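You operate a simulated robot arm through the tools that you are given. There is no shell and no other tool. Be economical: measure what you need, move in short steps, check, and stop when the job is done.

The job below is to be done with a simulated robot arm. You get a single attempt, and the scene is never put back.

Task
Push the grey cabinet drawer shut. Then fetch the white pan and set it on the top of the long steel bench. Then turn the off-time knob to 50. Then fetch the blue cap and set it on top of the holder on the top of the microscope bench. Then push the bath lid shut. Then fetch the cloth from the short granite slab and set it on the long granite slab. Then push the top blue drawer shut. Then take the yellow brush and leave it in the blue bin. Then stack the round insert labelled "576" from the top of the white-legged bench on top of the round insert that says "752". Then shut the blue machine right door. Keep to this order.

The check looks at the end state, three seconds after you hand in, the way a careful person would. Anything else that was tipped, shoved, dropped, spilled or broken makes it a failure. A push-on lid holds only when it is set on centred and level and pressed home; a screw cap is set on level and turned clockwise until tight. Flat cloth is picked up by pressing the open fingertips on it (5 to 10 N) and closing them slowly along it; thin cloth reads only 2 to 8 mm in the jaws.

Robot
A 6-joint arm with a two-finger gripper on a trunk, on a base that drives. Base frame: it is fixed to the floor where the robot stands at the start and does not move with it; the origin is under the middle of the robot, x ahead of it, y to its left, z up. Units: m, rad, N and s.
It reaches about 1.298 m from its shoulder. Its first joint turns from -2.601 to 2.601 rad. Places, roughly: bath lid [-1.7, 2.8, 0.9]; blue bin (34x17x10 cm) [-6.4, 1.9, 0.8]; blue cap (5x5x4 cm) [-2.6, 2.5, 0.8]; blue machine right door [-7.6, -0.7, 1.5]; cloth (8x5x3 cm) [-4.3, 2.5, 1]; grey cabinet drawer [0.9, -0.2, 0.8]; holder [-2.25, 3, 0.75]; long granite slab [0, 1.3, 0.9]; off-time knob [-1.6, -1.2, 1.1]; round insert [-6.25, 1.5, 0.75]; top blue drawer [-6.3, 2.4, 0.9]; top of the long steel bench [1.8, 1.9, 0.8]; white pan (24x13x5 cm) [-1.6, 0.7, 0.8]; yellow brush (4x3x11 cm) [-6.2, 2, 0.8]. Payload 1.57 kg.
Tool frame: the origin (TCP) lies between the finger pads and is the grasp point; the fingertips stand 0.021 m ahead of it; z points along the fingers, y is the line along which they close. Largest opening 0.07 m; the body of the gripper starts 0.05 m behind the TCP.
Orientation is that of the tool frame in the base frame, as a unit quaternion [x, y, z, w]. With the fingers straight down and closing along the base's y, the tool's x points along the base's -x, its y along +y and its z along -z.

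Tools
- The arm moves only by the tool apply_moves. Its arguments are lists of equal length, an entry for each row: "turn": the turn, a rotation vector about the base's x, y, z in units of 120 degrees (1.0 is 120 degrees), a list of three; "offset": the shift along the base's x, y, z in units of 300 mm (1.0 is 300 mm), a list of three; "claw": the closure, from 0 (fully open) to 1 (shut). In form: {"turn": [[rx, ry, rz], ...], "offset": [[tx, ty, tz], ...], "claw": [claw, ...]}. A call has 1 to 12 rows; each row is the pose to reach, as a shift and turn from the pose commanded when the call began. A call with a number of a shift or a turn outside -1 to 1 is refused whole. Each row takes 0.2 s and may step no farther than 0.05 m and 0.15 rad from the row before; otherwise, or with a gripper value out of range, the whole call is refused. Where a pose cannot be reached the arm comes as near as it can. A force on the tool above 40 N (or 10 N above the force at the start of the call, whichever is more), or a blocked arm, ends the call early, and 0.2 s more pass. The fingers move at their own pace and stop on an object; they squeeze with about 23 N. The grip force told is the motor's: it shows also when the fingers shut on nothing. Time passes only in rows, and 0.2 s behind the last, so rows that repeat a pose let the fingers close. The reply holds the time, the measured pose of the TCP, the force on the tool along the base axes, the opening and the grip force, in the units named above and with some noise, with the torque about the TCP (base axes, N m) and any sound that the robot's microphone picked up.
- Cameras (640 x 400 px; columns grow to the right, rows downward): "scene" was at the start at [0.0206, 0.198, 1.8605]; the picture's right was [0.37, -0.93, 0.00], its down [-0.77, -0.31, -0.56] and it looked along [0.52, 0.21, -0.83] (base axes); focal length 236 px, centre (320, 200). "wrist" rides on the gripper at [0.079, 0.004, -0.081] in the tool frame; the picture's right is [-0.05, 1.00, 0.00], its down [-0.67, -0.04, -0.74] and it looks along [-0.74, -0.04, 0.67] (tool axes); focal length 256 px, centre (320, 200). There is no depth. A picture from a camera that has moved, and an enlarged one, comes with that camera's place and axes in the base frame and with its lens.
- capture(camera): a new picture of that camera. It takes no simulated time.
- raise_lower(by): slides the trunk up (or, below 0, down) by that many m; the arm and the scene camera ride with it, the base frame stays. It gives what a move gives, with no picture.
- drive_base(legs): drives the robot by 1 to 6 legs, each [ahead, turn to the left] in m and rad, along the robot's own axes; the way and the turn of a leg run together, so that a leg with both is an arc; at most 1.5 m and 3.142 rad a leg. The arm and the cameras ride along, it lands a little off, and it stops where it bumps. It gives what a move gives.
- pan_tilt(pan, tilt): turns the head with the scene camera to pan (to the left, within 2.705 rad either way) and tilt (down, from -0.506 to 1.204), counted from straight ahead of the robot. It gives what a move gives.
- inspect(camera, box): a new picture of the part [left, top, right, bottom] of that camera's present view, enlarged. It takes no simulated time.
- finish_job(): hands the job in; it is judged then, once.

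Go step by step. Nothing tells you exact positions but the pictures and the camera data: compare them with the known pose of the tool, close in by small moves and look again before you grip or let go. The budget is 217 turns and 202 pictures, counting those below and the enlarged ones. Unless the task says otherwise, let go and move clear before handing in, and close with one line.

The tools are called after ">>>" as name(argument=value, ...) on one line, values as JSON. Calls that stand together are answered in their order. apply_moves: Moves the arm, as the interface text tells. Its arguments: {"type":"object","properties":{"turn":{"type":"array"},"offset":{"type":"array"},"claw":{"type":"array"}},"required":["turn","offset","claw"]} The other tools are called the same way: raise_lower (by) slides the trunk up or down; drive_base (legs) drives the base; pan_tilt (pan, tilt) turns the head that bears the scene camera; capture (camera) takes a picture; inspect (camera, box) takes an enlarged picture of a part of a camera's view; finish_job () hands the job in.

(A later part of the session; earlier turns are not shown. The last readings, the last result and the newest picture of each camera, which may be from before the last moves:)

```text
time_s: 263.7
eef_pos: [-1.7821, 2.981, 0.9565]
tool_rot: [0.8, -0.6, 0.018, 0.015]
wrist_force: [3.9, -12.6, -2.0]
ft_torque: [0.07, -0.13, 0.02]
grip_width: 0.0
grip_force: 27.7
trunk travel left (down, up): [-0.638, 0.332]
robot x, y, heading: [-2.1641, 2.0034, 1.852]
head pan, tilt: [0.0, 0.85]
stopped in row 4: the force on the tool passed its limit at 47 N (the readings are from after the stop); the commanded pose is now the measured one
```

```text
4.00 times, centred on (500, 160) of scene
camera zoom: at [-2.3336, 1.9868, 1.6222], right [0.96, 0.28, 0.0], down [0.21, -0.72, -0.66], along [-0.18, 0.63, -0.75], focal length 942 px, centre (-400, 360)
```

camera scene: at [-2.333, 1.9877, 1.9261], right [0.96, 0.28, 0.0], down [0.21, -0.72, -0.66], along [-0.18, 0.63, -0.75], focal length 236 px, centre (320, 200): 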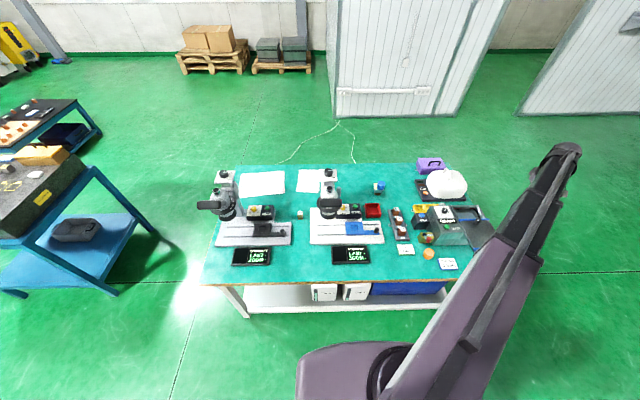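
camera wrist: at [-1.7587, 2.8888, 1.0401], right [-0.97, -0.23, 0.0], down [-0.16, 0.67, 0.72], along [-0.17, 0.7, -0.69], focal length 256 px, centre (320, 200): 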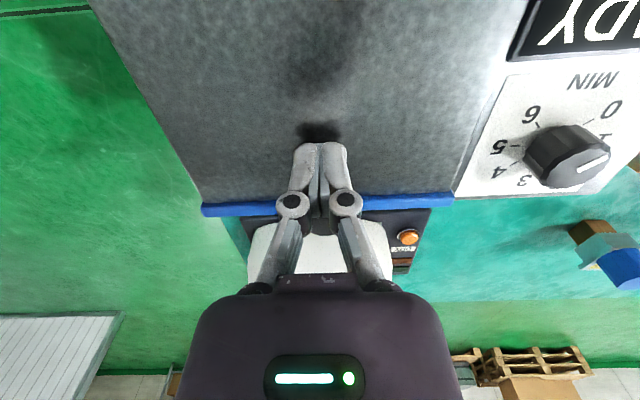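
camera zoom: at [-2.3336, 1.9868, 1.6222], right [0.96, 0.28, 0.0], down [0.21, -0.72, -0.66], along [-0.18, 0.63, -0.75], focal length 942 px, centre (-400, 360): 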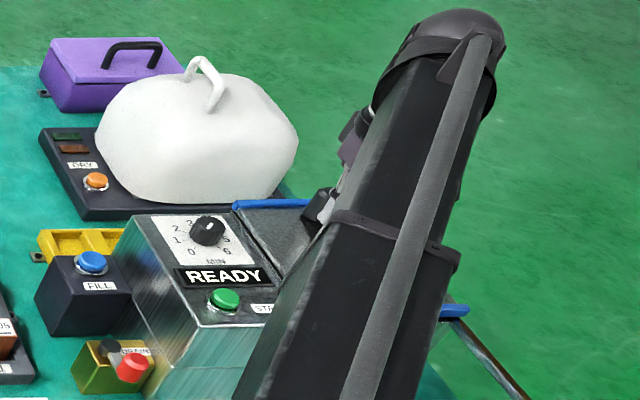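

The lid hit its stop. I back off, rise and verify.

>>> apply_moves(turn=[[0, 0, 0], [0, 0, 0]], offset=[[0.03, -0.1, 0], [0.06, -0.2, 0]], claw=[1, 1])

>>> raise_lower(by=0.3)

>>> apply_moves(turn=[[0, 0, 0.06], [0, 0, 0.12], [0, 0, 0.18], [0, 0, 0.24], [0, 0, 0.3], [0, 0, 0.36], [0, 0, 0.42]], offset=[[-0.12, -0.07, 0], [-0.24, -0.14, 0], [-0.36, -0.21, 0], [-0.48, -0.28, 0], [-0.6, -0.35, 0], [-0.72, -0.42, 0], [-0.84, -0.49, 0]], claw=[0.5, 0, 0, 0, 0, 0, 0])

>>> inspect(camera="scene", box=[340, 130, 540, 290])

```text
time_s: 264.3
eef_pos: [-1.7639, 2.9244, 0.9573]
tool_rot: [0.799, -0.601, 0.016, 0.014]
wrist_force: [0.0, -0.1, -0.1]
ft_torque: [-0.02, 0.0, 0.0]
grip_width: 0.0
grip_force: 28.9
trunk travel left (down, up): [-0.638, 0.332]
robot x, y, heading: [-2.1602, 2.0022, 1.848]
head pan, tilt: [0.0, 0.85]
```

```text
time_s: 267.3
eef_pos: [-1.7634, 2.9233, 1.256]
tool_rot: [0.8, -0.6, 0.016, 0.015]
wrist_force: [-0.6, 1.2, 0.1]
ft_torque: [0.0, -0.01, 0.02]
grip_width: 0.0002
grip_force: 29.0
trunk travel left (down, up): [-0.938, 0.032]
robot x, y, heading: [-2.162, 2.0021, 1.851]
head pan, tilt: [0.0, 0.85]
```

```text
time_s: 268.9
eef_pos: [-2.0166, 2.7772, 1.2577]
tool_rot: [0.979, -0.202, 0.021, 0.006]
wrist_force: [-0.1, 0.7, -0.1]
ft_torque: [0.01, -0.01, 0.03]
grip_width: 0.0701
grip_force: 0.1
trunk travel left (down, up): [-0.938, 0.032]
robot x, y, heading: [-2.1649, 2.0015, 1.849]
head pan, tilt: [0.0, 0.85]
```

```text
2.50 times, centred on (440, 210) of scene
camera zoom: at [-2.3347, 1.9867, 1.922], right [0.96, 0.28, 0.0], down [0.21, -0.72, -0.66], along [-0.18, 0.63, -0.75], focal length 589 px, centre (20, 175)
```

zoom: 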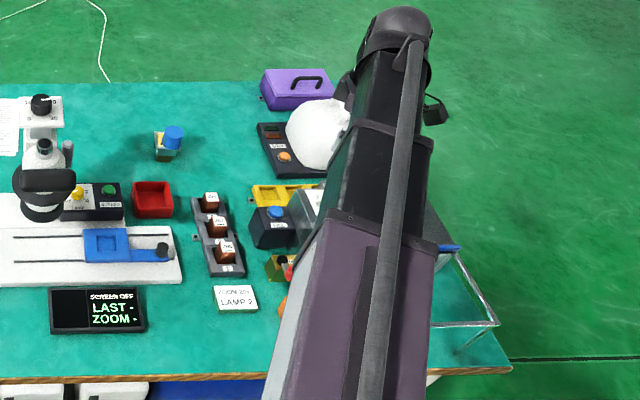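

The rails are now empty at the front, so the lid is back. I check the cap once more from here.

>>> inspect(camera="scene", box=[380, 170, 428, 200])

>>> capture(camera="wrist")

```text
13.33 times, centred on (404, 185) of scene
camera zoom: at [-2.3347, 1.9867, 1.922], right [0.96, 0.28, 0.0], down [0.21, -0.72, -0.66], along [-0.18, 0.63, -0.75], focal length 3142 px, centre (-800, 400)
```

zoom: 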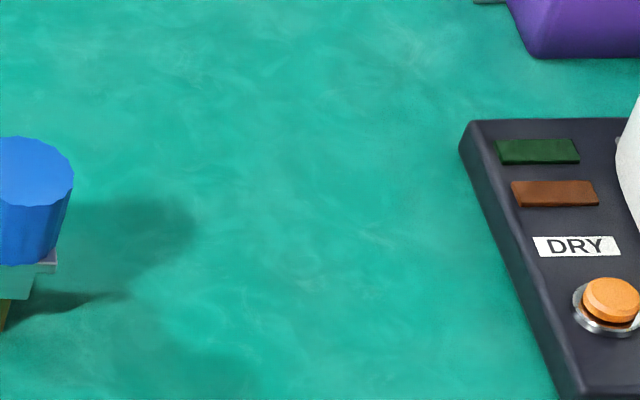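

```text
106 pictures are left
camera wrist: at [-1.9497, 2.7422, 1.3418], right [-0.44, -0.9, 0.0], down [-0.63, 0.31, 0.72], along [-0.64, 0.32, -0.7], focal length 256 px, centre (320, 200)
```

wrist: 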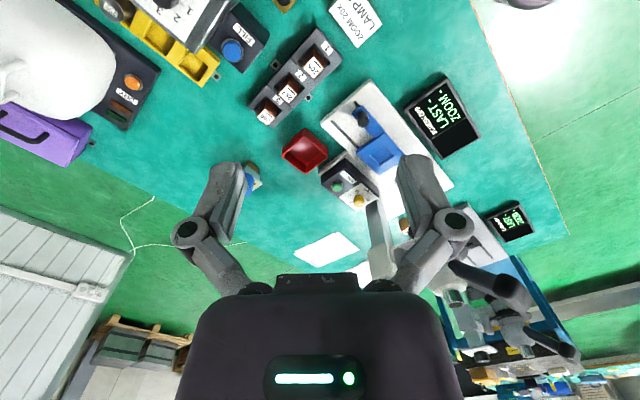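

The cap sits flush on the plate. Next the cloth: I tuck the arm, back off and drive west to see the short granite slab.

>>> apply_moves(turn=[[0, 0, 0], [0, 0, 0], [0, 0, 0], [0, 0, 0], [0, 0, 0], [0, 0, 0], [0, 0, 0], [0, 0, 0]], offset=[[-0.12, -0.06, 0], [-0.24, -0.13, 0], [-0.36, -0.2, 0], [-0.48, -0.27, 0], [-0.6, -0.34, 0], [-0.72, -0.41, 0], [-0.84, -0.5, 0], [-0.95, -0.58, 0]], claw=[0, 0, 0, 0, 0, 0, 0, 0])

>>> drive_base(legs=[[-0.33, 0], [0, 1.43], [1.1, 0]])

>>> pan_tilt(pan=-0.6, tilt=0.65)

>>> capture(camera="scene")

```text
time_s: 270.7
eef_pos: [-2.3002, 2.6018, 1.2559]
tool_rot: [0.979, -0.203, 0.021, 0.005]
wrist_force: [-0.6, 0.2, -0.4]
ft_torque: [-0.01, -0.01, 0.0]
grip_width: 0.07
grip_force: 0.0
trunk travel left (down, up): [-0.938, 0.032]
robot x, y, heading: [-2.1611, 2.0037, 1.849]
head pan, tilt: [0.0, 0.85]
```

```text
time_s: 285.1
eef_pos: [-3.7874, 1.4707, 1.2568]
tool_rot: [0.871, 0.49, 0.019, -0.008]
wrist_force: [-1.5, 0.0, 0.4]
ft_torque: [0.01, -0.03, 0.02]
grip_width: 0.0699
grip_force: 0.1
trunk travel left (down, up): [-0.938, 0.032]
robot x, y, heading: [-3.1802, 1.5255, -3.005]
head pan, tilt: [0.0, 0.85]
```

```text
time_s: 286.1
eef_pos: [-3.7868, 1.4716, 1.2566]
tool_rot: [0.872, 0.49, 0.018, -0.008]
wrist_force: [0.1, 0.6, -0.2]
ft_torque: [0.0, -0.01, 0.04]
grip_width: 0.07
grip_force: 0.1
trunk travel left (down, up): [-0.938, 0.032]
robot x, y, heading: [-3.1762, 1.5264, -3.005]
head pan, tilt: [-0.6, 0.649]
```

```text
105 pictures are left
camera scene: at [-3.1841, 1.4002, 1.9387], right [0.45, 0.89, 0.0], down [0.54, -0.27, -0.8], along [-0.71, 0.36, -0.6], focal length 236 px, centre (320, 200)
```

scene: 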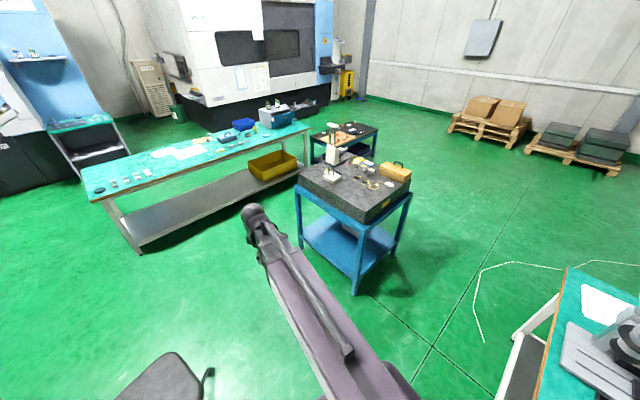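

The short slab's cart is ahead-right. I zoom in to find the cloth.

>>> inspect(camera="scene", box=[285, 130, 425, 218])

```text
4.55 times, centred on (355, 174) of scene
camera zoom: at [-3.1841, 1.4002, 1.9387], right [0.45, 0.89, 0.0], down [0.54, -0.27, -0.8], along [-0.71, 0.36, -0.6], focal length 1071 px, centre (161, 318)
```

zoom: 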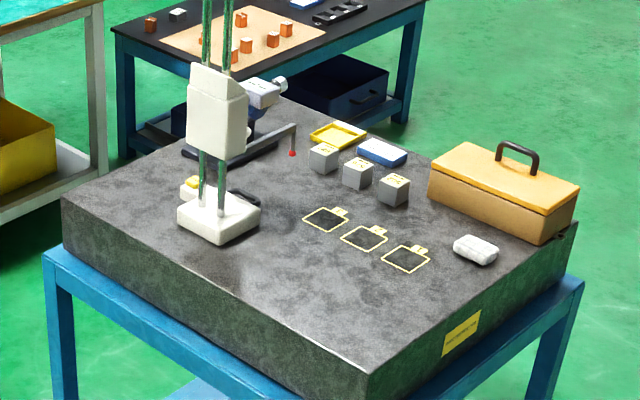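

The cloth is a white folded bundle near (−4.22,2.48). I turn toward it and drive closer.

>>> drive_base(legs=[[0, -0.68], [0.48, 0]])

>>> pan_tilt(pan=-0.2, tilt=0.8)

>>> capture(camera="scene")

>>> capture(camera="wrist")

```text
time_s: 292.2
eef_pos: [-4.1019, 2.122, 1.2566]
tool_rot: [0.985, 0.172, 0.022, -0.003]
wrist_force: [0.3, -0.3, -0.2]
ft_torque: [0.04, -0.03, 0.01]
grip_width: 0.0699
grip_force: 0.1
trunk travel left (down, up): [-0.938, 0.032]
robot x, y, heading: [-3.5934, 1.7752, 2.605]
head pan, tilt: [-0.6, 0.649]
```

```text
time_s: 293.1
eef_pos: [-4.1012, 2.1219, 1.2566]
tool_rot: [0.985, 0.173, 0.021, -0.001]
wrist_force: [0.1, 0.1, 1.1]
ft_torque: [0.0, 0.02, -0.01]
grip_width: 0.07
grip_force: 0.0
trunk travel left (down, up): [-0.938, 0.032]
robot x, y, heading: [-3.5914, 1.7732, 2.603]
head pan, tilt: [-0.201, 0.799]
```

```text
103 pictures are left
camera scene: at [-3.7001, 1.6609, 1.9261], right [0.67, 0.74, 0.0], down [0.53, -0.48, -0.7], along [-0.52, 0.47, -0.72], focal length 236 px, centre (320, 200)
```

scene: 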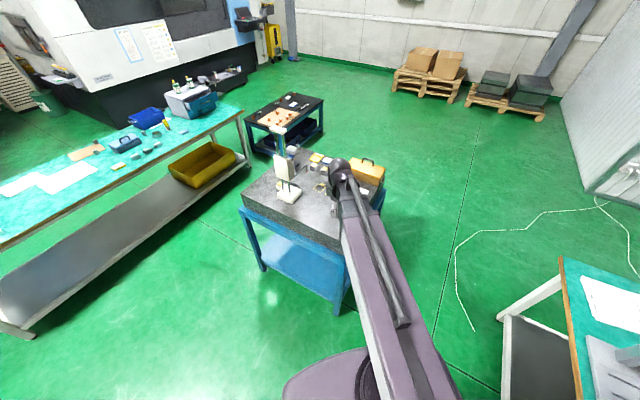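

```text
102 pictures are left
camera wrist: at [-4.0291, 2.1431, 1.3413], right [0.29, -0.96, 0.0], down [-0.67, -0.2, 0.72], along [-0.69, -0.21, -0.7], focal length 256 px, centre (320, 200)
```

wrist: 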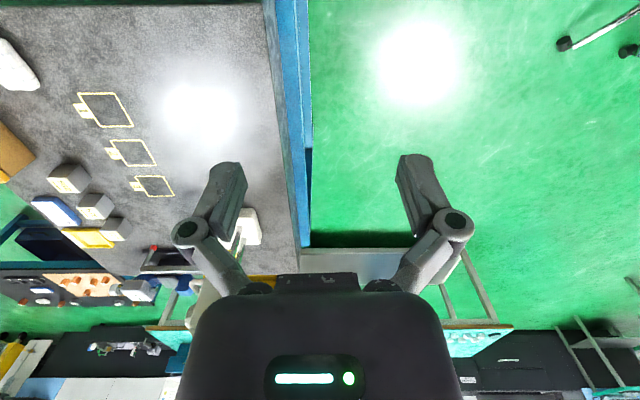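

The cloth is near (−4.25,2.49). I move the hand above it for a look.

>>> apply_moves(turn=[[0, 0, 0], [0, 0, 0], [0, 0, 0], [0, 0, 0], [0, 0, 0], [0, 0, 0]], offset=[[0.0, 0.15, 0], [0.0, 0.3, 0], [-0.03, 0.45, 0], [-0.08, 0.6, 0], [-0.14, 0.74, 0], [-0.2, 0.88, 0]], claw=[0, 0, 0, 0, 0, 0])

>>> apply_moves(turn=[[0, 0, 0], [0, 0, 0], [0, 0, 0]], offset=[[-0.08, 0.12, 0], [-0.16, 0.24, 0], [-0.26, 0.35, 0]], claw=[0, 0, 0])

>>> raise_lower(by=-0.08)

>>> capture(camera="wrist")

```text
time_s: 294.4
eef_pos: [-4.1615, 2.3883, 1.2563]
tool_rot: [0.985, 0.172, 0.021, -0.002]
wrist_force: [-0.8, -1.0, 0.5]
ft_torque: [0.01, -0.02, 0.03]
grip_width: 0.0701
grip_force: 0.1
trunk travel left (down, up): [-0.938, 0.032]
robot x, y, heading: [-3.5914, 1.7781, 2.604]
head pan, tilt: [-0.201, 0.799]
```

```text
time_s: 295.2
eef_pos: [-4.2399, 2.4951, 1.2561]
tool_rot: [0.985, 0.172, 0.022, -0.002]
wrist_force: [0.3, -0.6, 0.3]
ft_torque: [-0.05, -0.02, 0.0]
grip_width: 0.0699
grip_force: 0.1
trunk travel left (down, up): [-0.938, 0.032]
robot x, y, heading: [-3.5943, 1.7801, 2.604]
head pan, tilt: [-0.201, 0.799]
```

```text
time_s: 296.4
eef_pos: [-4.2387, 2.4924, 1.1773]
tool_rot: [0.985, 0.172, 0.02, -0.002]
wrist_force: [-0.1, 0.3, 0.6]
ft_torque: [0.02, -0.01, -0.02]
grip_width: 0.07
grip_force: 0.1
trunk travel left (down, up): [-0.858, 0.112]
robot x, y, heading: [-3.5941, 1.7776, 2.598]
head pan, tilt: [-0.201, 0.799]
```

```text
101 pictures are left
camera wrist: at [-4.1664, 2.514, 1.2614], right [0.29, -0.96, 0.0], down [-0.67, -0.2, 0.72], along [-0.69, -0.21, -0.7], focal length 256 px, centre (320, 200)
```

wrist: 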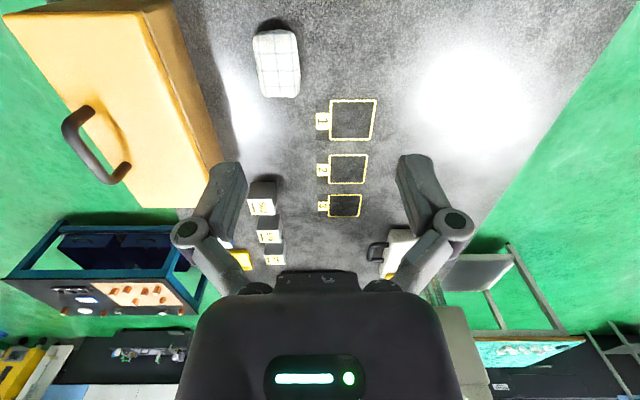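

The bundle lies at (−4.262,2.528), long axis nearly along tool x. I align and lower partway.

>>> apply_moves(turn=[[0, 0, -0.0525]], offset=[[-0.077, 0.118, 0]], claw=[0])

>>> raise_lower(by=-0.13)

>>> capture(camera="wrist")

>>> inspect(camera="scene", box=[260, 110, 420, 210])

```text
time_s: 296.8
eef_pos: [-4.2626, 2.532, 1.176]
tool_rot: [0.993, 0.118, 0.022, 0.0]
wrist_force: [0.2, 0.5, -0.8]
ft_torque: [0.0, 0.0, -0.01]
grip_width: 0.0699
grip_force: 0.0
trunk travel left (down, up): [-0.858, 0.112]
robot x, y, heading: [-3.5914, 1.7748, 2.605]
head pan, tilt: [-0.201, 0.799]
```

```text
time_s: 298.4
eef_pos: [-4.2609, 2.5299, 1.046]
tool_rot: [0.993, 0.117, 0.022, -0.001]
wrist_force: [-0.3, 0.6, -0.1]
ft_torque: [0.01, 0.01, 0.0]
grip_width: 0.0699
grip_force: 0.0
trunk travel left (down, up): [-0.728, 0.242]
robot x, y, heading: [-3.5929, 1.7769, 2.604]
head pan, tilt: [-0.201, 0.799]
```

```text
100 pictures are left
camera wrist: at [-4.1874, 2.5427, 1.1314], right [0.18, -0.98, 0.0], down [-0.69, -0.13, 0.72], along [-0.7, -0.13, -0.7], focal length 256 px, centre (320, 200)
```

wrist: 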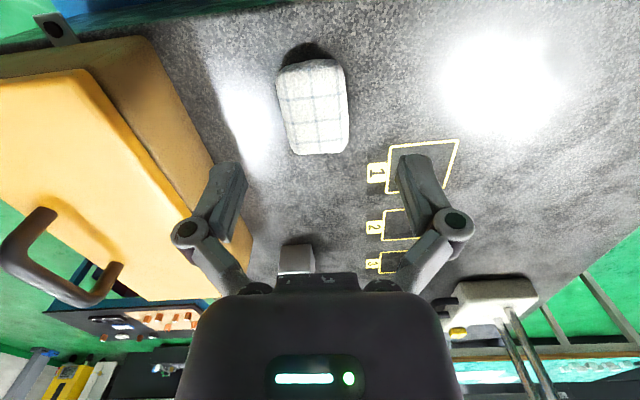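

```text
4.00 times, centred on (340, 160) of scene
camera zoom: at [-3.7, 1.661, 1.7162], right [0.67, 0.74, 0.0], down [0.53, -0.48, -0.7], along [-0.52, 0.47, -0.72], focal length 942 px, centre (240, 360)
```

zoom: 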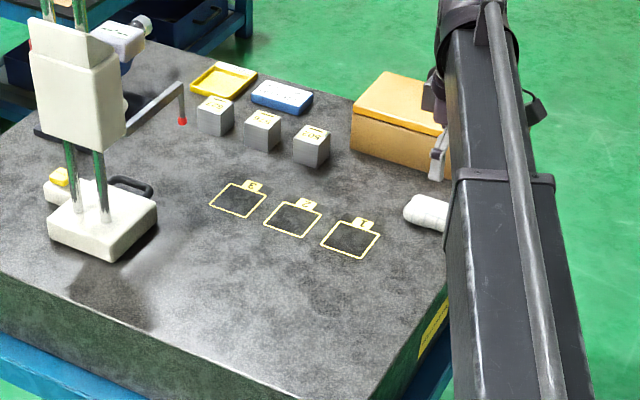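

Two views put the cloth at about (−4.275,2.532), z≈0.95. I shift and lower further.

>>> apply_moves(turn=[[0, 0, 0]], offset=[[-0.047, 0.007, 0]], claw=[0])

>>> raise_lower(by=-0.05)

>>> capture(camera="wrist")

```text
time_s: 298.8
eef_pos: [-4.2762, 2.5309, 1.0466]
tool_rot: [0.993, 0.119, 0.023, 0.0]
wrist_force: [0.0, 0.3, -0.1]
ft_torque: [0.0, 0.0, -0.01]
grip_width: 0.07
grip_force: 0.0
trunk travel left (down, up): [-0.728, 0.242]
robot x, y, heading: [-3.5925, 1.7798, 2.601]
head pan, tilt: [-0.201, 0.799]
```

```text
time_s: 299.7
eef_pos: [-4.2758, 2.5319, 0.9969]
tool_rot: [0.993, 0.118, 0.021, -0.001]
wrist_force: [0.1, 0.6, 0.8]
ft_torque: [0.01, -0.01, -0.03]
grip_width: 0.0699
grip_force: 0.0
trunk travel left (down, up): [-0.678, 0.292]
robot x, y, heading: [-3.5955, 1.7762, 2.608]
head pan, tilt: [-0.201, 0.799]
```

```text
98 pictures are left
camera wrist: at [-4.2014, 2.5444, 1.0814], right [0.18, -0.98, 0.0], down [-0.69, -0.13, 0.72], along [-0.7, -0.13, -0.7], focal length 256 px, centre (320, 200)
```

wrist: 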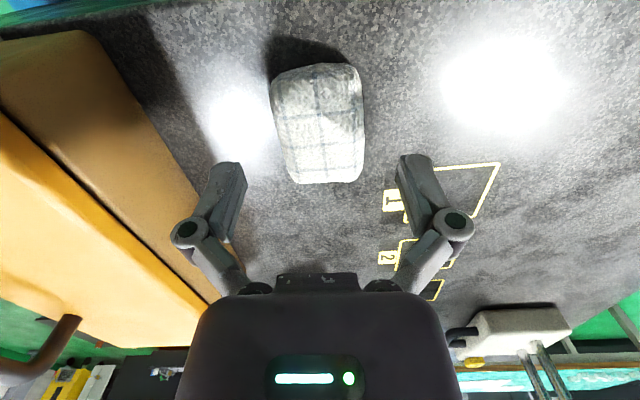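

Centred. I lower so the fingers straddle the bundle, then check.

>>> raise_lower(by=-0.042)

>>> capture(camera="wrist")

>>> inspect(camera="scene", box=[300, 90, 420, 165])

```text
time_s: 300.6
eef_pos: [-4.276, 2.5322, 0.9547]
tool_rot: [0.993, 0.118, 0.021, -0.001]
wrist_force: [0.3, 0.0, 0.0]
ft_torque: [0.01, 0.0, -0.04]
grip_width: 0.07
grip_force: 0.1
trunk travel left (down, up): [-0.636, 0.334]
robot x, y, heading: [-3.5911, 1.7805, 2.606]
head pan, tilt: [-0.201, 0.799]
```

```text
97 pictures are left
camera wrist: at [-4.2015, 2.5444, 1.0394], right [0.18, -0.98, 0.0], down [-0.69, -0.13, 0.72], along [-0.7, -0.13, -0.7], focal length 256 px, centre (320, 200)
```

wrist: 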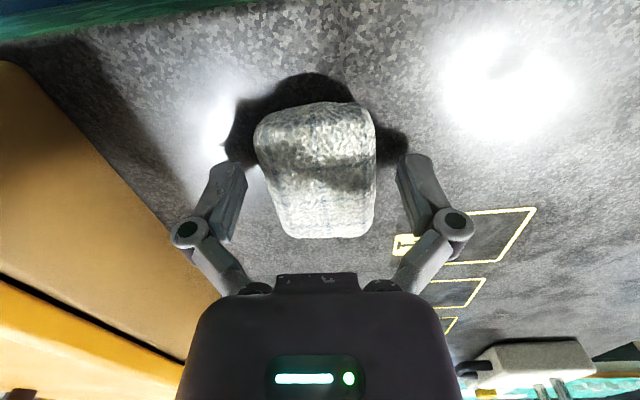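

```text
5.33 times, centred on (360, 128) of scene
camera zoom: at [-3.6999, 1.661, 1.6241], right [0.67, 0.74, 0.0], down [0.53, -0.48, -0.7], along [-0.52, 0.47, -0.72], focal length 1257 px, centre (107, 587)
```

zoom: 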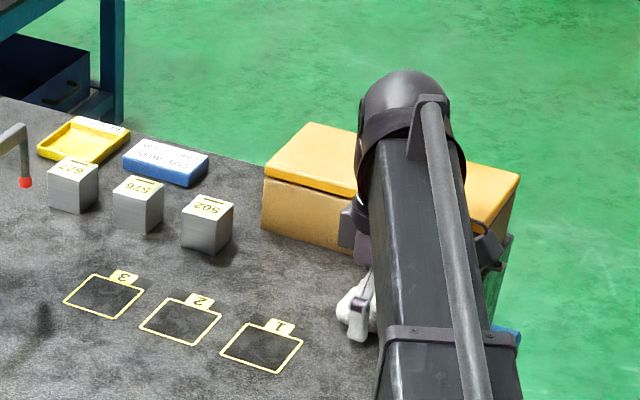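

The fingers straddle the bundle. I go down another centimetre and close.

>>> raise_lower(by=-0.01)

>>> apply_moves(turn=[[0, 0, 0], [0, 0, 0], [0, 0, 0], [0, 0, 0], [0, 0, 0], [0, 0, 0], [0, 0, 0]], offset=[[0, 0, 0], [0, 0, 0], [0, 0, 0], [0, 0, 0], [0, 0, 0], [0, 0, 0], [0, 0, 0]], claw=[0.15, 0.3, 0.45, 0.6, 0.8, 1, 1])

>>> capture(camera="wrist")

```text
time_s: 301.3
eef_pos: [-4.275, 2.5316, 0.9493]
tool_rot: [0.993, 0.118, 0.02, -0.004]
wrist_force: [-0.1, 1.6, 26.6]
ft_torque: [-0.03, 0.19, -0.06]
grip_width: 0.0701
grip_force: 0.3
trunk travel left (down, up): [-0.627, 0.343]
robot x, y, heading: [-3.5923, 1.7746, 2.604]
head pan, tilt: [-0.201, 0.799]
stopped: the force on the tool passed its limit at 41 N (the readings are from after the stop); the commanded pose is now the measured one
```

```text
time_s: 301.8
eef_pos: [-4.2754, 2.5284, 0.9517]
tool_rot: [0.993, 0.118, 0.018, -0.004]
wrist_force: [-0.8, -2.9, 51.7]
ft_torque: [-0.71, 0.2, -0.1]
grip_width: 0.0639
grip_force: 32.9
trunk travel left (down, up): [-0.627, 0.343]
robot x, y, heading: [-3.5909, 1.7773, 2.603]
head pan, tilt: [-0.201, 0.799]
stopped in row 2: the force on the tool passed its limit at 41 N (the readings are from after the stop); the commanded pose is now the measured one
```

```text
95 pictures are left
camera wrist: at [-4.2002, 2.5411, 1.0356], right [0.18, -0.98, -0.01], down [-0.68, -0.13, 0.72], along [-0.71, -0.13, -0.69], focal length 256 px, centre (320, 200)
```

wrist: 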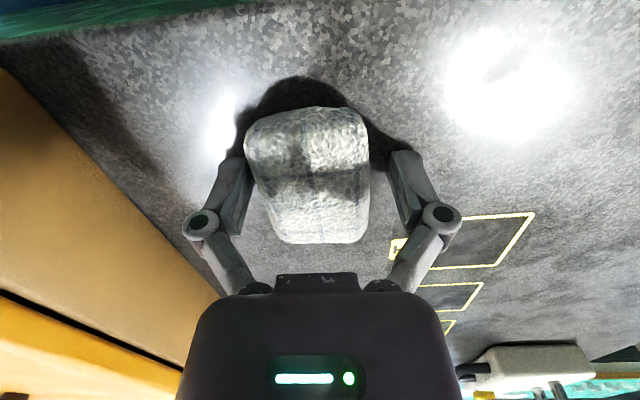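

The tips touched the slab (top ≈0.929). I rise 13 mm and close again.

>>> raise_lower(by=0.013)

>>> apply_moves(turn=[[0, 0, 0], [0, 0, 0], [0, 0, 0], [0, 0, 0], [0, 0, 0], [0, 0, 0], [0, 0, 0]], offset=[[0, 0.01, 0], [0, 0.01, 0], [0, 0.01, 0], [0, 0.01, 0], [0, 0.01, 0], [0, 0.01, 0], [0, 0.01, 0]], claw=[0.1, 0.25, 0.4, 0.55, 0.75, 1, 1])

>>> raise_lower(by=0.06)

>>> capture(camera="wrist")

```text
time_s: 302.4
eef_pos: [-4.2772, 2.5326, 0.9587]
tool_rot: [0.993, 0.117, 0.019, -0.002]
wrist_force: [0.6, -0.5, -0.3]
ft_torque: [0.02, 0.03, -0.01]
grip_width: 0.0502
grip_force: 0.9
trunk travel left (down, up): [-0.64, 0.33]
robot x, y, heading: [-3.5934, 1.7815, 2.601]
head pan, tilt: [-0.201, 0.799]
```

```text
time_s: 304.0
eef_pos: [-4.277, 2.5351, 0.9595]
tool_rot: [0.993, 0.118, 0.02, -0.003]
wrist_force: [-0.7, 0.6, 3.1]
ft_torque: [-0.02, 0.03, 0.01]
grip_width: 0.0488
grip_force: 23.0
trunk travel left (down, up): [-0.64, 0.33]
robot x, y, heading: [-3.5914, 1.7757, 2.6]
head pan, tilt: [-0.201, 0.799]
```

```text
time_s: 305.0
eef_pos: [-4.2774, 2.5364, 1.0189]
tool_rot: [0.993, 0.118, 0.021, -0.003]
wrist_force: [0.2, 0.1, -0.4]
ft_torque: [-0.03, 0.03, 0.0]
grip_width: 0.0491
grip_force: 22.5
trunk travel left (down, up): [-0.7, 0.27]
robot x, y, heading: [-3.5945, 1.7775, 2.603]
head pan, tilt: [-0.201, 0.799]
```

```text
94 pictures are left
camera wrist: at [-4.203, 2.5485, 1.1026], right [0.18, -0.98, 0.0], down [-0.68, -0.13, 0.72], along [-0.71, -0.13, -0.7], focal length 256 px, centre (320, 200)
```

wrist: 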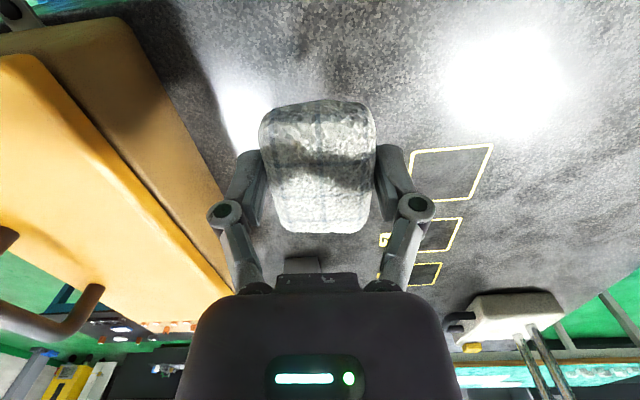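

The cloth is held. I raise, tuck the arm, and drive back east to the north side of the long granite slab.

>>> raise_lower(by=0.24)

>>> apply_moves(turn=[[0, 0, 0], [0, 0, 0], [0, 0, 0], [0, 0, 0], [0, 0, 0], [0, 0, 0]], offset=[[0.06, -0.13, 0], [0.12, -0.27, 0], [0.18, -0.41, 0], [0.24, -0.55, 0], [0.3, -0.68, 0], [0.36, -0.82, 0]], claw=[1, 1, 1, 1, 1, 1])

>>> apply_moves(turn=[[0, 0, 0], [0, 0, 0], [0, 0, 0], [0, 0, 0]], offset=[[0.05, -0.14, 0], [0.1, -0.28, 0], [0.15, -0.42, 0], [0.19, -0.56, 0]], claw=[1, 1, 1, 1])

>>> drive_base(legs=[[-0.5, 0], [0, -1.25], [0, -1.2]])

```text
time_s: 307.5
eef_pos: [-4.2776, 2.536, 1.2582]
tool_rot: [0.993, 0.117, 0.021, -0.003]
wrist_force: [-0.6, 0.0, -0.8]
ft_torque: [-0.01, 0.01, -0.01]
grip_width: 0.0491
grip_force: 22.5
trunk travel left (down, up): [-0.94, 0.03]
robot x, y, heading: [-3.593, 1.7764, 2.6]
head pan, tilt: [-0.201, 0.799]
```

```text
time_s: 308.9
eef_pos: [-4.1693, 2.2864, 1.259]
tool_rot: [0.993, 0.118, 0.02, -0.002]
wrist_force: [0.3, -1.0, -0.3]
ft_torque: [0.01, -0.02, 0.0]
grip_width: 0.0491
grip_force: 23.1
trunk travel left (down, up): [-0.94, 0.03]
robot x, y, heading: [-3.5943, 1.7761, 2.606]
head pan, tilt: [-0.201, 0.799]
```

```text
time_s: 309.9
eef_pos: [-4.1128, 2.1217, 1.2579]
tool_rot: [0.993, 0.117, 0.021, -0.002]
wrist_force: [0.1, 0.7, -0.3]
ft_torque: [-0.02, 0.0, 0.02]
grip_width: 0.0488
grip_force: 22.8
trunk travel left (down, up): [-0.94, 0.03]
robot x, y, heading: [-3.5956, 1.7756, 2.608]
head pan, tilt: [-0.201, 0.799]
```

```text
time_s: 322.4
eef_pos: [-2.5304, 1.5821, 1.2596]
tool_rot: [-0.445, 0.896, -0.01, -0.018]
wrist_force: [-0.3, 0.2, -0.5]
ft_torque: [-0.01, -0.01, -0.01]
grip_width: 0.0487
grip_force: 22.7
trunk travel left (down, up): [-0.94, 0.03]
robot x, y, heading: [-3.1449, 1.4713, 0.163]
head pan, tilt: [-0.201, 0.799]
```

>>> drive_base(legs=[[0, 0.025], [1.4, 0], [0.68, 0], [0, 0.16], [0.98, 0]])

>>> pan_tilt(pan=-1.3, tilt=0.85)

>>> capture(camera="scene")

```text
time_s: 342.2
eef_pos: [0.4218, 2.35, 1.2589]
tool_rot: [-0.513, 0.858, -0.011, -0.017]
wrist_force: [1.2, -0.5, -0.7]
ft_torque: [0.01, 0.04, -0.02]
grip_width: 0.0489
grip_force: 23.5
trunk travel left (down, up): [-0.94, 0.03]
robot x, y, heading: [-0.1712, 2.1441, 0.318]
head pan, tilt: [-0.201, 0.799]
```

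```text
time_s: 343.5
eef_pos: [0.4209, 2.3499, 1.2579]
tool_rot: [-0.514, 0.858, -0.01, -0.017]
wrist_force: [0.9, 0.4, 0.7]
ft_torque: [-0.03, 0.0, -0.02]
grip_width: 0.0491
grip_force: 22.6
trunk travel left (down, up): [-0.94, 0.03]
robot x, y, heading: [-0.1666, 2.1468, 0.319]
head pan, tilt: [-1.3, 0.85]
```

```text
93 pictures are left
camera scene: at [-0.222, 2.2263, 1.9238], right [-0.83, -0.56, 0.0], down [-0.42, 0.62, -0.66], along [0.37, -0.55, -0.75], focal length 236 px, centre (320, 200)
```

scene: 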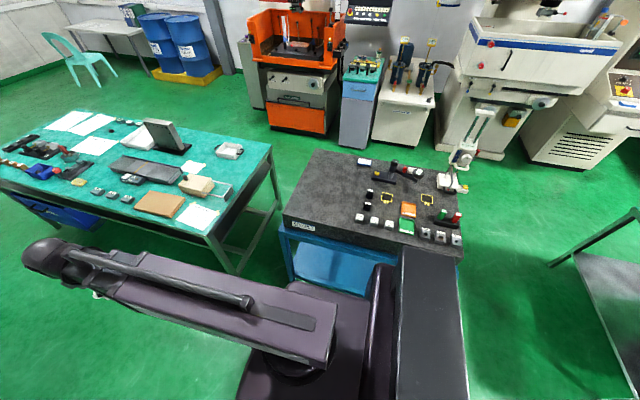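

The clear area of the slab is around (0.28,1.40). I swing the arm right in an arc to it.

>>> apply_moves(turn=[[0, 0, 0], [0, 0, 0], [0, 0, 0], [0, 0, 0], [0, 0, 0], [0, 0, 0]], offset=[[0.04, -0.14, 0], [0.07, -0.28, 0], [0.09, -0.42, 0], [0.1, -0.56, 0], [0.1, -0.7, 0], [0.1, -0.84, 0]], claw=[1, 1, 1, 1, 1, 1])

>>> apply_moves(turn=[[0, 0, 0], [0, 0, 0], [0, 0, 0], [0, 0, 0], [0, 0, 0], [0, 0, 0]], offset=[[-0.01, -0.14, 0], [-0.02, -0.28, 0], [-0.04, -0.42, 0], [-0.06, -0.56, 0], [-0.08, -0.7, 0], [-0.1, -0.84, 0]], claw=[1, 1, 1, 1, 1, 1])

>>> apply_moves(turn=[[0, 0, 0], [0, 0, 0], [0, 0, 0], [0, 0, 0], [0, 0, 0], [0, 0, 0]], offset=[[-0.05, -0.13, 0], [-0.1, -0.26, 0], [-0.15, -0.39, 0], [-0.2, -0.52, 0], [-0.25, -0.65, 0], [-0.3, -0.78, 0]], claw=[1, 1, 1, 1, 1, 1])

>>> apply_moves(turn=[[0, 0, 0], [0, 0, 0], [0, 0, 0], [0, 0, 0], [0, 0, 0]], offset=[[-0.03, -0.14, 0], [-0.06, -0.28, 0], [-0.09, -0.42, 0], [-0.12, -0.56, 0], [-0.15, -0.7, 0]], claw=[1, 1, 1, 1, 1])

>>> raise_lower(by=-0.22)

>>> capture(camera="scene")

>>> capture(camera="wrist")

```text
time_s: 344.9
eef_pos: [0.4499, 2.0949, 1.259]
tool_rot: [-0.513, 0.858, -0.01, -0.017]
wrist_force: [0.4, 1.2, -0.6]
ft_torque: [0.0, -0.03, -0.01]
grip_width: 0.049
grip_force: 23.1
trunk travel left (down, up): [-0.94, 0.03]
robot x, y, heading: [-0.1707, 2.1469, 0.321]
head pan, tilt: [-1.3, 0.85]
```

```text
time_s: 346.3
eef_pos: [0.419, 1.8444, 1.2583]
tool_rot: [-0.514, 0.858, -0.01, -0.018]
wrist_force: [0.0, 0.0, -1.3]
ft_torque: [0.03, 0.02, 0.02]
grip_width: 0.049
grip_force: 22.8
trunk travel left (down, up): [-0.94, 0.03]
robot x, y, heading: [-0.1693, 2.1446, 0.32]
head pan, tilt: [-1.3, 0.85]
```

```text
time_s: 347.7
eef_pos: [0.3279, 1.6092, 1.2593]
tool_rot: [-0.514, 0.858, -0.01, -0.017]
wrist_force: [0.3, -1.0, -1.0]
ft_torque: [0.01, 0.0, 0.02]
grip_width: 0.049
grip_force: 23.3
trunk travel left (down, up): [-0.94, 0.03]
robot x, y, heading: [-0.1691, 2.1474, 0.322]
head pan, tilt: [-1.3, 0.85]
```

```text
time_s: 348.9
eef_pos: [0.2843, 1.3985, 1.2585]
tool_rot: [-0.513, 0.858, -0.009, -0.017]
wrist_force: [0.0, -1.2, -0.6]
ft_torque: [0.01, -0.02, 0.01]
grip_width: 0.049
grip_force: 23.2
trunk travel left (down, up): [-0.94, 0.03]
robot x, y, heading: [-0.1702, 2.1423, 0.32]
head pan, tilt: [-1.3, 0.85]
```

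```text
time_s: 351.2
eef_pos: [0.2846, 1.3999, 1.0396]
tool_rot: [-0.513, 0.858, -0.01, -0.018]
wrist_force: [-0.4, -0.2, -0.2]
ft_torque: [0.0, 0.03, 0.02]
grip_width: 0.0491
grip_force: 23.2
trunk travel left (down, up): [-0.72, 0.25]
robot x, y, heading: [-0.168, 2.1467, 0.319]
head pan, tilt: [-1.3, 0.85]
```

```text
92 pictures are left
camera scene: at [-0.2223, 2.2261, 1.7038], right [-0.83, -0.56, 0.0], down [-0.42, 0.62, -0.66], along [0.37, -0.55, -0.75], focal length 236 px, centre (320, 200)
```

scene: 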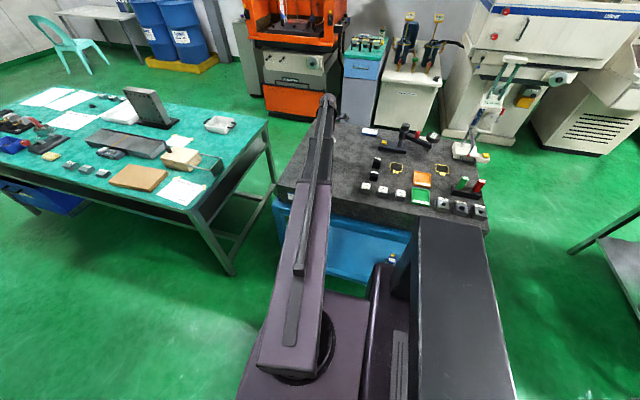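

```text
91 pictures are left
camera wrist: at [0.2443, 1.3341, 1.1229], right [-0.85, 0.52, 0.0], down [0.36, 0.6, 0.72], along [0.37, 0.61, -0.7], focal length 256 px, centre (320, 200)
```

wrist: 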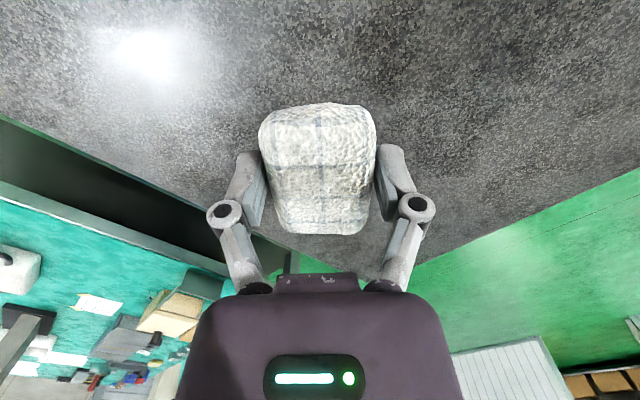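

Over clear granite. I lower toward contact in steps.

>>> raise_lower(by=-0.07)

>>> raise_lower(by=-0.015)

>>> inspect(camera="wrist", box=[200, 60, 440, 260])

```text
time_s: 352.3
eef_pos: [0.2844, 1.4005, 0.9686]
tool_rot: [-0.513, 0.858, -0.01, -0.017]
wrist_force: [0.1, -0.5, 0.0]
ft_torque: [0.01, 0.01, 0.05]
grip_width: 0.049
grip_force: 22.6
trunk travel left (down, up): [-0.65, 0.32]
robot x, y, heading: [-0.1706, 2.1421, 0.321]
head pan, tilt: [-1.3, 0.85]
```

```text
time_s: 353.0
eef_pos: [0.2849, 1.401, 0.9564]
tool_rot: [-0.513, 0.858, -0.013, -0.018]
wrist_force: [1.6, 0.6, 35.1]
ft_torque: [0.65, 0.56, -0.02]
grip_width: 0.0496
grip_force: 23.1
trunk travel left (down, up): [-0.635, 0.335]
robot x, y, heading: [-0.1728, 2.1418, 0.318]
head pan, tilt: [-1.3, 0.85]
stopped: the force on the tool passed its limit at 41 N (the readings are from after the stop); the commanded pose is now the measured one
```

```text
2.00 times, centred on (320, 160) of wrist
camera zoom: at [0.2439, 1.3348, 1.041], right [-0.85, 0.52, -0.01], down [0.36, 0.6, 0.72], along [0.37, 0.61, -0.7], focal length 512 px, centre (320, 280)
```

zoom: 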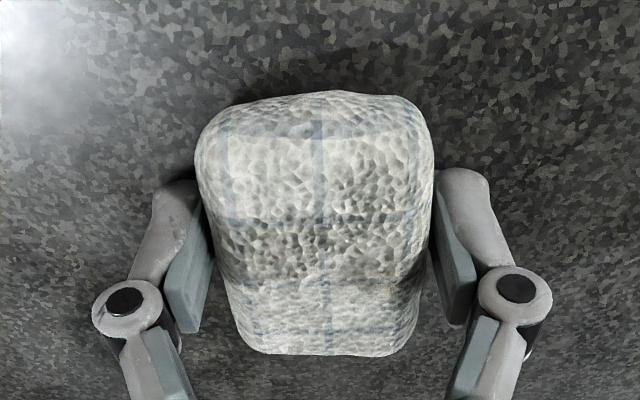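

Contact with the slab. I release and rise.

>>> apply_moves(turn=[[0, 0, 0], [0, 0, 0], [0, 0, 0], [0, 0, 0]], offset=[[0, 0, 0], [0, 0, 0], [0, 0, 0], [0, 0, 0]], claw=[0.2, 0.1, 0, 0])

>>> raise_lower(by=0.29)

>>> capture(camera="wrist")

```text
time_s: 354.0
eef_pos: [0.2851, 1.3971, 0.9546]
tool_rot: [-0.513, 0.858, -0.011, -0.017]
wrist_force: [0.0, 0.1, 0.4]
ft_torque: [-0.02, 0.03, 0.03]
grip_width: 0.07
grip_force: 0.1
trunk travel left (down, up): [-0.635, 0.335]
robot x, y, heading: [-0.1723, 2.1469, 0.314]
head pan, tilt: [-1.3, 0.85]
```

```text
time_s: 356.9
eef_pos: [0.2855, 1.3977, 1.243]
tool_rot: [-0.513, 0.858, -0.011, -0.018]
wrist_force: [-0.2, -0.4, 0.1]
ft_torque: [0.0, -0.01, -0.03]
grip_width: 0.0699
grip_force: 0.0
trunk travel left (down, up): [-0.925, 0.045]
robot x, y, heading: [-0.1674, 2.1443, 0.323]
head pan, tilt: [-1.3, 0.85]
```

```text
89 pictures are left
camera wrist: at [0.245, 1.3327, 1.3281], right [-0.85, 0.52, 0.0], down [0.36, 0.6, 0.72], along [0.37, 0.61, -0.7], focal length 256 px, centre (320, 200)
```

wrist: 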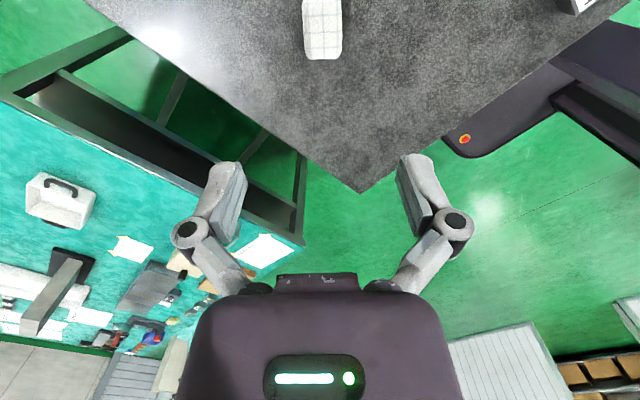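

The cloth is on the long slab. Next the top blue drawer in the west. I tuck the arm and drive back west, looking on the way.

>>> apply_moves(turn=[[0, 0, 0], [0, 0, 0], [0, 0, 0], [0, 0, 0], [0, 0, 0], [0, 0, 0]], offset=[[0.05, 0.14, 0], [0.1, 0.28, 0], [0.15, 0.42, 0], [0.2, 0.56, 0], [0.25, 0.7, 0], [0.3, 0.84, 0]], claw=[0, 0, 0, 0, 0, 0])

>>> apply_moves(turn=[[0, 0, 0], [0, 0, 0], [0, 0, 0], [0, 0, 0], [0, 0, 0], [0, 0, 0]], offset=[[0.05, 0.14, 0], [0.1, 0.28, 0], [0.13, 0.42, 0], [0.15, 0.56, 0], [0.17, 0.7, 0], [0.19, 0.84, 0]], claw=[0, 0, 0, 0, 0, 0])

>>> apply_moves(turn=[[0, 0, 0], [0, 0, 0], [0, 0, 0], [0, 0, 0], [0, 0, 0], [0, 0, 0]], offset=[[0.02, 0.14, 0], [0.03, 0.28, 0], [0.03, 0.42, 0], [0.03, 0.56, 0], [0.02, 0.7, 0], [0.01, 0.8, 0]], claw=[0, 0, 0, 0, 0, 0])

>>> drive_base(legs=[[-1.0, 0], [0, 1.5], [0, 1.48], [1.4, 0], [0.66, 0]])

>>> pan_tilt(pan=0, tilt=0.5)

>>> capture(camera="scene")

```text
time_s: 358.3
eef_pos: [0.3746, 1.6488, 1.2441]
tool_rot: [-0.513, 0.858, -0.013, -0.018]
wrist_force: [-0.1, -0.2, 0.4]
ft_torque: [0.0, 0.0, 0.01]
grip_width: 0.07
grip_force: 0.1
trunk travel left (down, up): [-0.925, 0.045]
robot x, y, heading: [-0.1719, 2.1469, 0.322]
head pan, tilt: [-1.3, 0.85]
```

```text
time_s: 359.7
eef_pos: [0.433, 1.903, 1.2438]
tool_rot: [-0.513, 0.858, -0.012, -0.018]
wrist_force: [0.2, 0.1, 0.1]
ft_torque: [-0.02, -0.01, -0.01]
grip_width: 0.0701
grip_force: 0.0
trunk travel left (down, up): [-0.925, 0.045]
robot x, y, heading: [-0.1721, 2.1444, 0.324]
head pan, tilt: [-1.3, 0.85]
```

```text
time_s: 361.1
eef_pos: [0.4329, 2.1422, 1.244]
tool_rot: [-0.513, 0.858, -0.012, -0.017]
wrist_force: [0.2, 0.2, -0.4]
ft_torque: [-0.02, 0.01, -0.03]
grip_width: 0.0698
grip_force: 0.1
trunk travel left (down, up): [-0.925, 0.045]
robot x, y, heading: [-0.1666, 2.1473, 0.317]
head pan, tilt: [-1.3, 0.85]
```

```text
time_s: 390.4
eef_pos: [-3.7414, 1.5906, 1.2445]
tool_rot: [0.895, 0.446, 0.019, -0.01]
wrist_force: [-0.1, -0.9, 0.5]
ft_torque: [-0.01, 0.01, 0.02]
grip_width: 0.0699
grip_force: 0.0
trunk travel left (down, up): [-0.925, 0.045]
robot x, y, heading: [-3.1424, 1.4955, -2.975]
head pan, tilt: [-1.3, 0.85]
```

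```text
time_s: 391.8
eef_pos: [-3.7396, 1.5909, 1.2445]
tool_rot: [0.895, 0.445, 0.018, -0.011]
wrist_force: [0.6, -0.4, -0.2]
ft_torque: [-0.02, 0.04, -0.02]
grip_width: 0.0699
grip_force: 0.0
trunk travel left (down, up): [-0.925, 0.045]
robot x, y, heading: [-3.143, 1.4973, -2.983]
head pan, tilt: [0.0, 0.499]
```

```text
88 pictures are left
camera scene: at [-3.1609, 1.3193, 1.9389], right [-0.16, 0.99, 0.0], down [0.47, 0.08, -0.88], along [-0.87, -0.14, -0.48], focal length 236 px, centre (320, 200)
```

scene: 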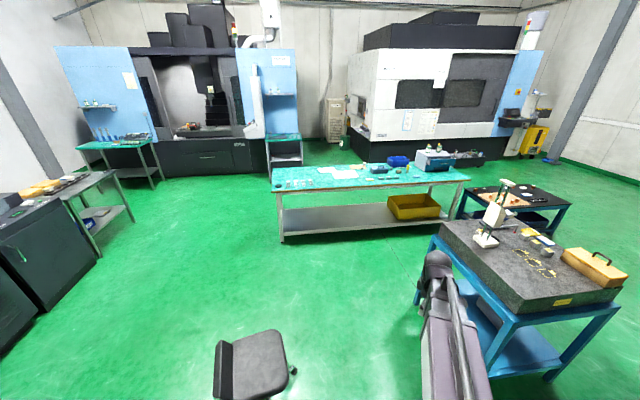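

The white-legged bench lies ahead; I pass between the cart and the stool to a spot in front of it.

>>> drive_base(legs=[[0, -0.087], [1.36, 0], [0, -0.34], [0.66, 0], [0, 0.5]])

>>> pan_tilt(pan=-0.3, tilt=0.7)

>>> capture(camera="scene")

```text
time_s: 408.1
eef_pos: [-5.7231, 1.5434, 1.2443]
tool_rot: [0.87, 0.493, 0.018, -0.011]
wrist_force: [0.4, -0.2, 0.6]
ft_torque: [-0.01, 0.01, -0.02]
grip_width: 0.07
grip_force: 0.0
trunk travel left (down, up): [-0.925, 0.045]
robot x, y, heading: [-5.1113, 1.4984, -2.876]
head pan, tilt: [0.0, 0.499]
```

```text
time_s: 408.9
eef_pos: [-5.7212, 1.5443, 1.2447]
tool_rot: [0.87, 0.493, 0.017, -0.012]
wrist_force: [0.8, -0.3, 1.2]
ft_torque: [-0.01, -0.01, -0.03]
grip_width: 0.07
grip_force: 0.1
trunk travel left (down, up): [-0.925, 0.045]
robot x, y, heading: [-5.1137, 1.4997, -2.877]
head pan, tilt: [-0.3, 0.7]
```

```text
87 pictures are left
camera scene: at [-5.1106, 1.3466, 1.9212], right [0.04, 1.0, 0.0], down [0.64, -0.02, -0.77], along [-0.77, 0.03, -0.64], focal length 236 px, centre (320, 200)
```

scene: 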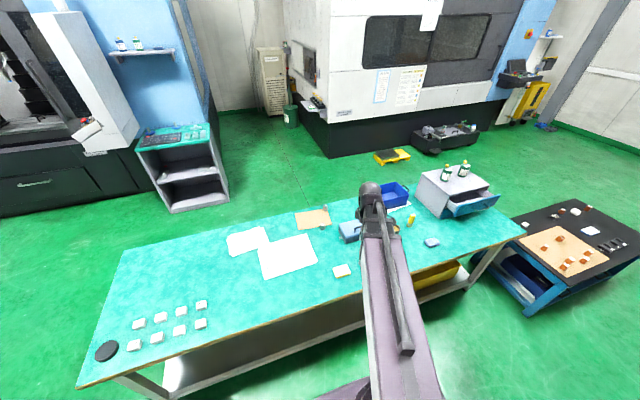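

I zoom in on the drawer unit, bin and brush, and on the rest of the bench.

>>> inspect(camera="scene", box=[330, 150, 530, 275])

>>> inspect(camera="scene", box=[80, 200, 360, 375])

```text
3.20 times, centred on (430, 212) of scene
camera zoom: at [-5.1106, 1.3466, 1.9212], right [0.04, 1.0, 0.0], down [0.64, -0.02, -0.77], along [-0.77, 0.03, -0.64], focal length 754 px, centre (-32, 160)
```

zoom: 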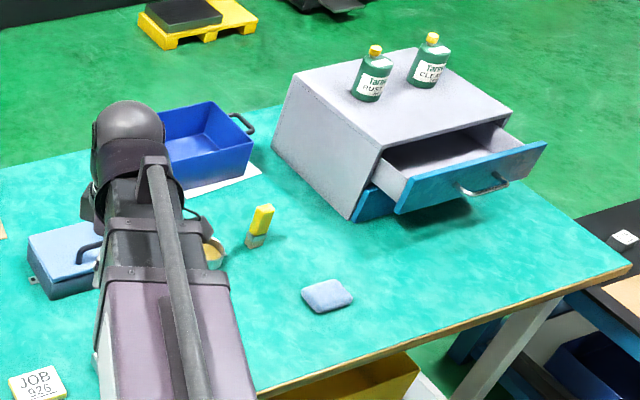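

```text
2.29 times, centred on (220, 288) of scene
camera zoom: at [-5.1106, 1.3466, 1.9212], right [0.04, 1.0, 0.0], down [0.64, -0.02, -0.77], along [-0.77, 0.03, -0.64], focal length 539 px, centre (549, 0)
```

zoom: 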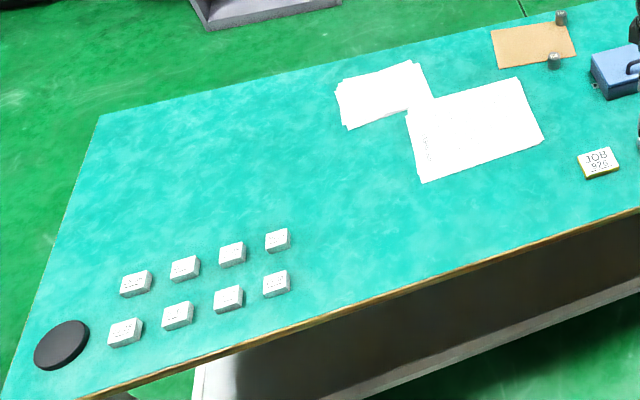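

The top blue drawer is ~8 cm open, handle near (−6.21,2.44). I move the base nearer to reach it.

>>> drive_base(legs=[[0, -1.29], [0.3, 0]])

>>> pan_tilt(pan=0.4, tilt=0.75)

>>> capture(camera="scene")

>>> capture(camera="wrist")

```text
time_s: 416.0
eef_pos: [-5.3971, 2.3417, 1.2446]
tool_rot: [0.992, -0.123, 0.021, 0.001]
wrist_force: [-1.0, 0.8, -1.0]
ft_torque: [0.03, -0.05, 0.03]
grip_width: 0.0701
grip_force: 0.1
trunk travel left (down, up): [-0.925, 0.045]
robot x, y, heading: [-5.25, 1.7557, 2.137]
head pan, tilt: [-0.3, 0.7]
```

```text
time_s: 417.1
eef_pos: [-5.3973, 2.3413, 1.2434]
tool_rot: [0.992, -0.123, 0.021, 0.002]
wrist_force: [0.3, 0.8, 0.6]
ft_torque: [0.01, -0.02, 0.01]
grip_width: 0.07
grip_force: 0.0
trunk travel left (down, up): [-0.925, 0.045]
robot x, y, heading: [-5.2495, 1.7572, 2.132]
head pan, tilt: [0.4, 0.75]
```

```text
84 pictures are left
camera scene: at [-5.4377, 1.6738, 1.917], right [0.57, 0.82, 0.0], down [0.56, -0.39, -0.73], along [-0.6, 0.42, -0.68], focal length 236 px, centre (320, 200)
```

scene: 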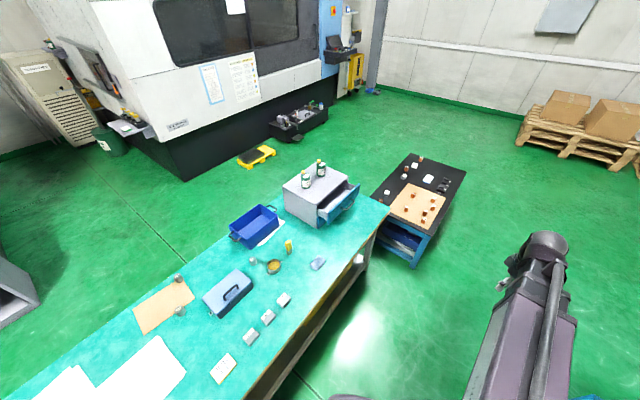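

```text
83 pictures are left
camera wrist: at [-5.3252, 2.3181, 1.3282], right [-0.3, -0.95, 0.0], down [-0.67, 0.2, 0.72], along [-0.68, 0.22, -0.7], focal length 256 px, centre (320, 200)
```

wrist: 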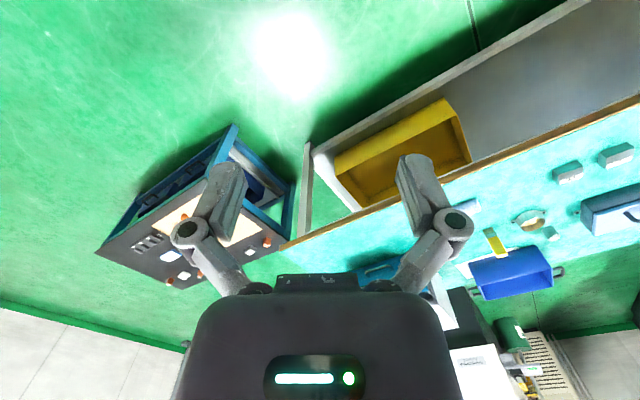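

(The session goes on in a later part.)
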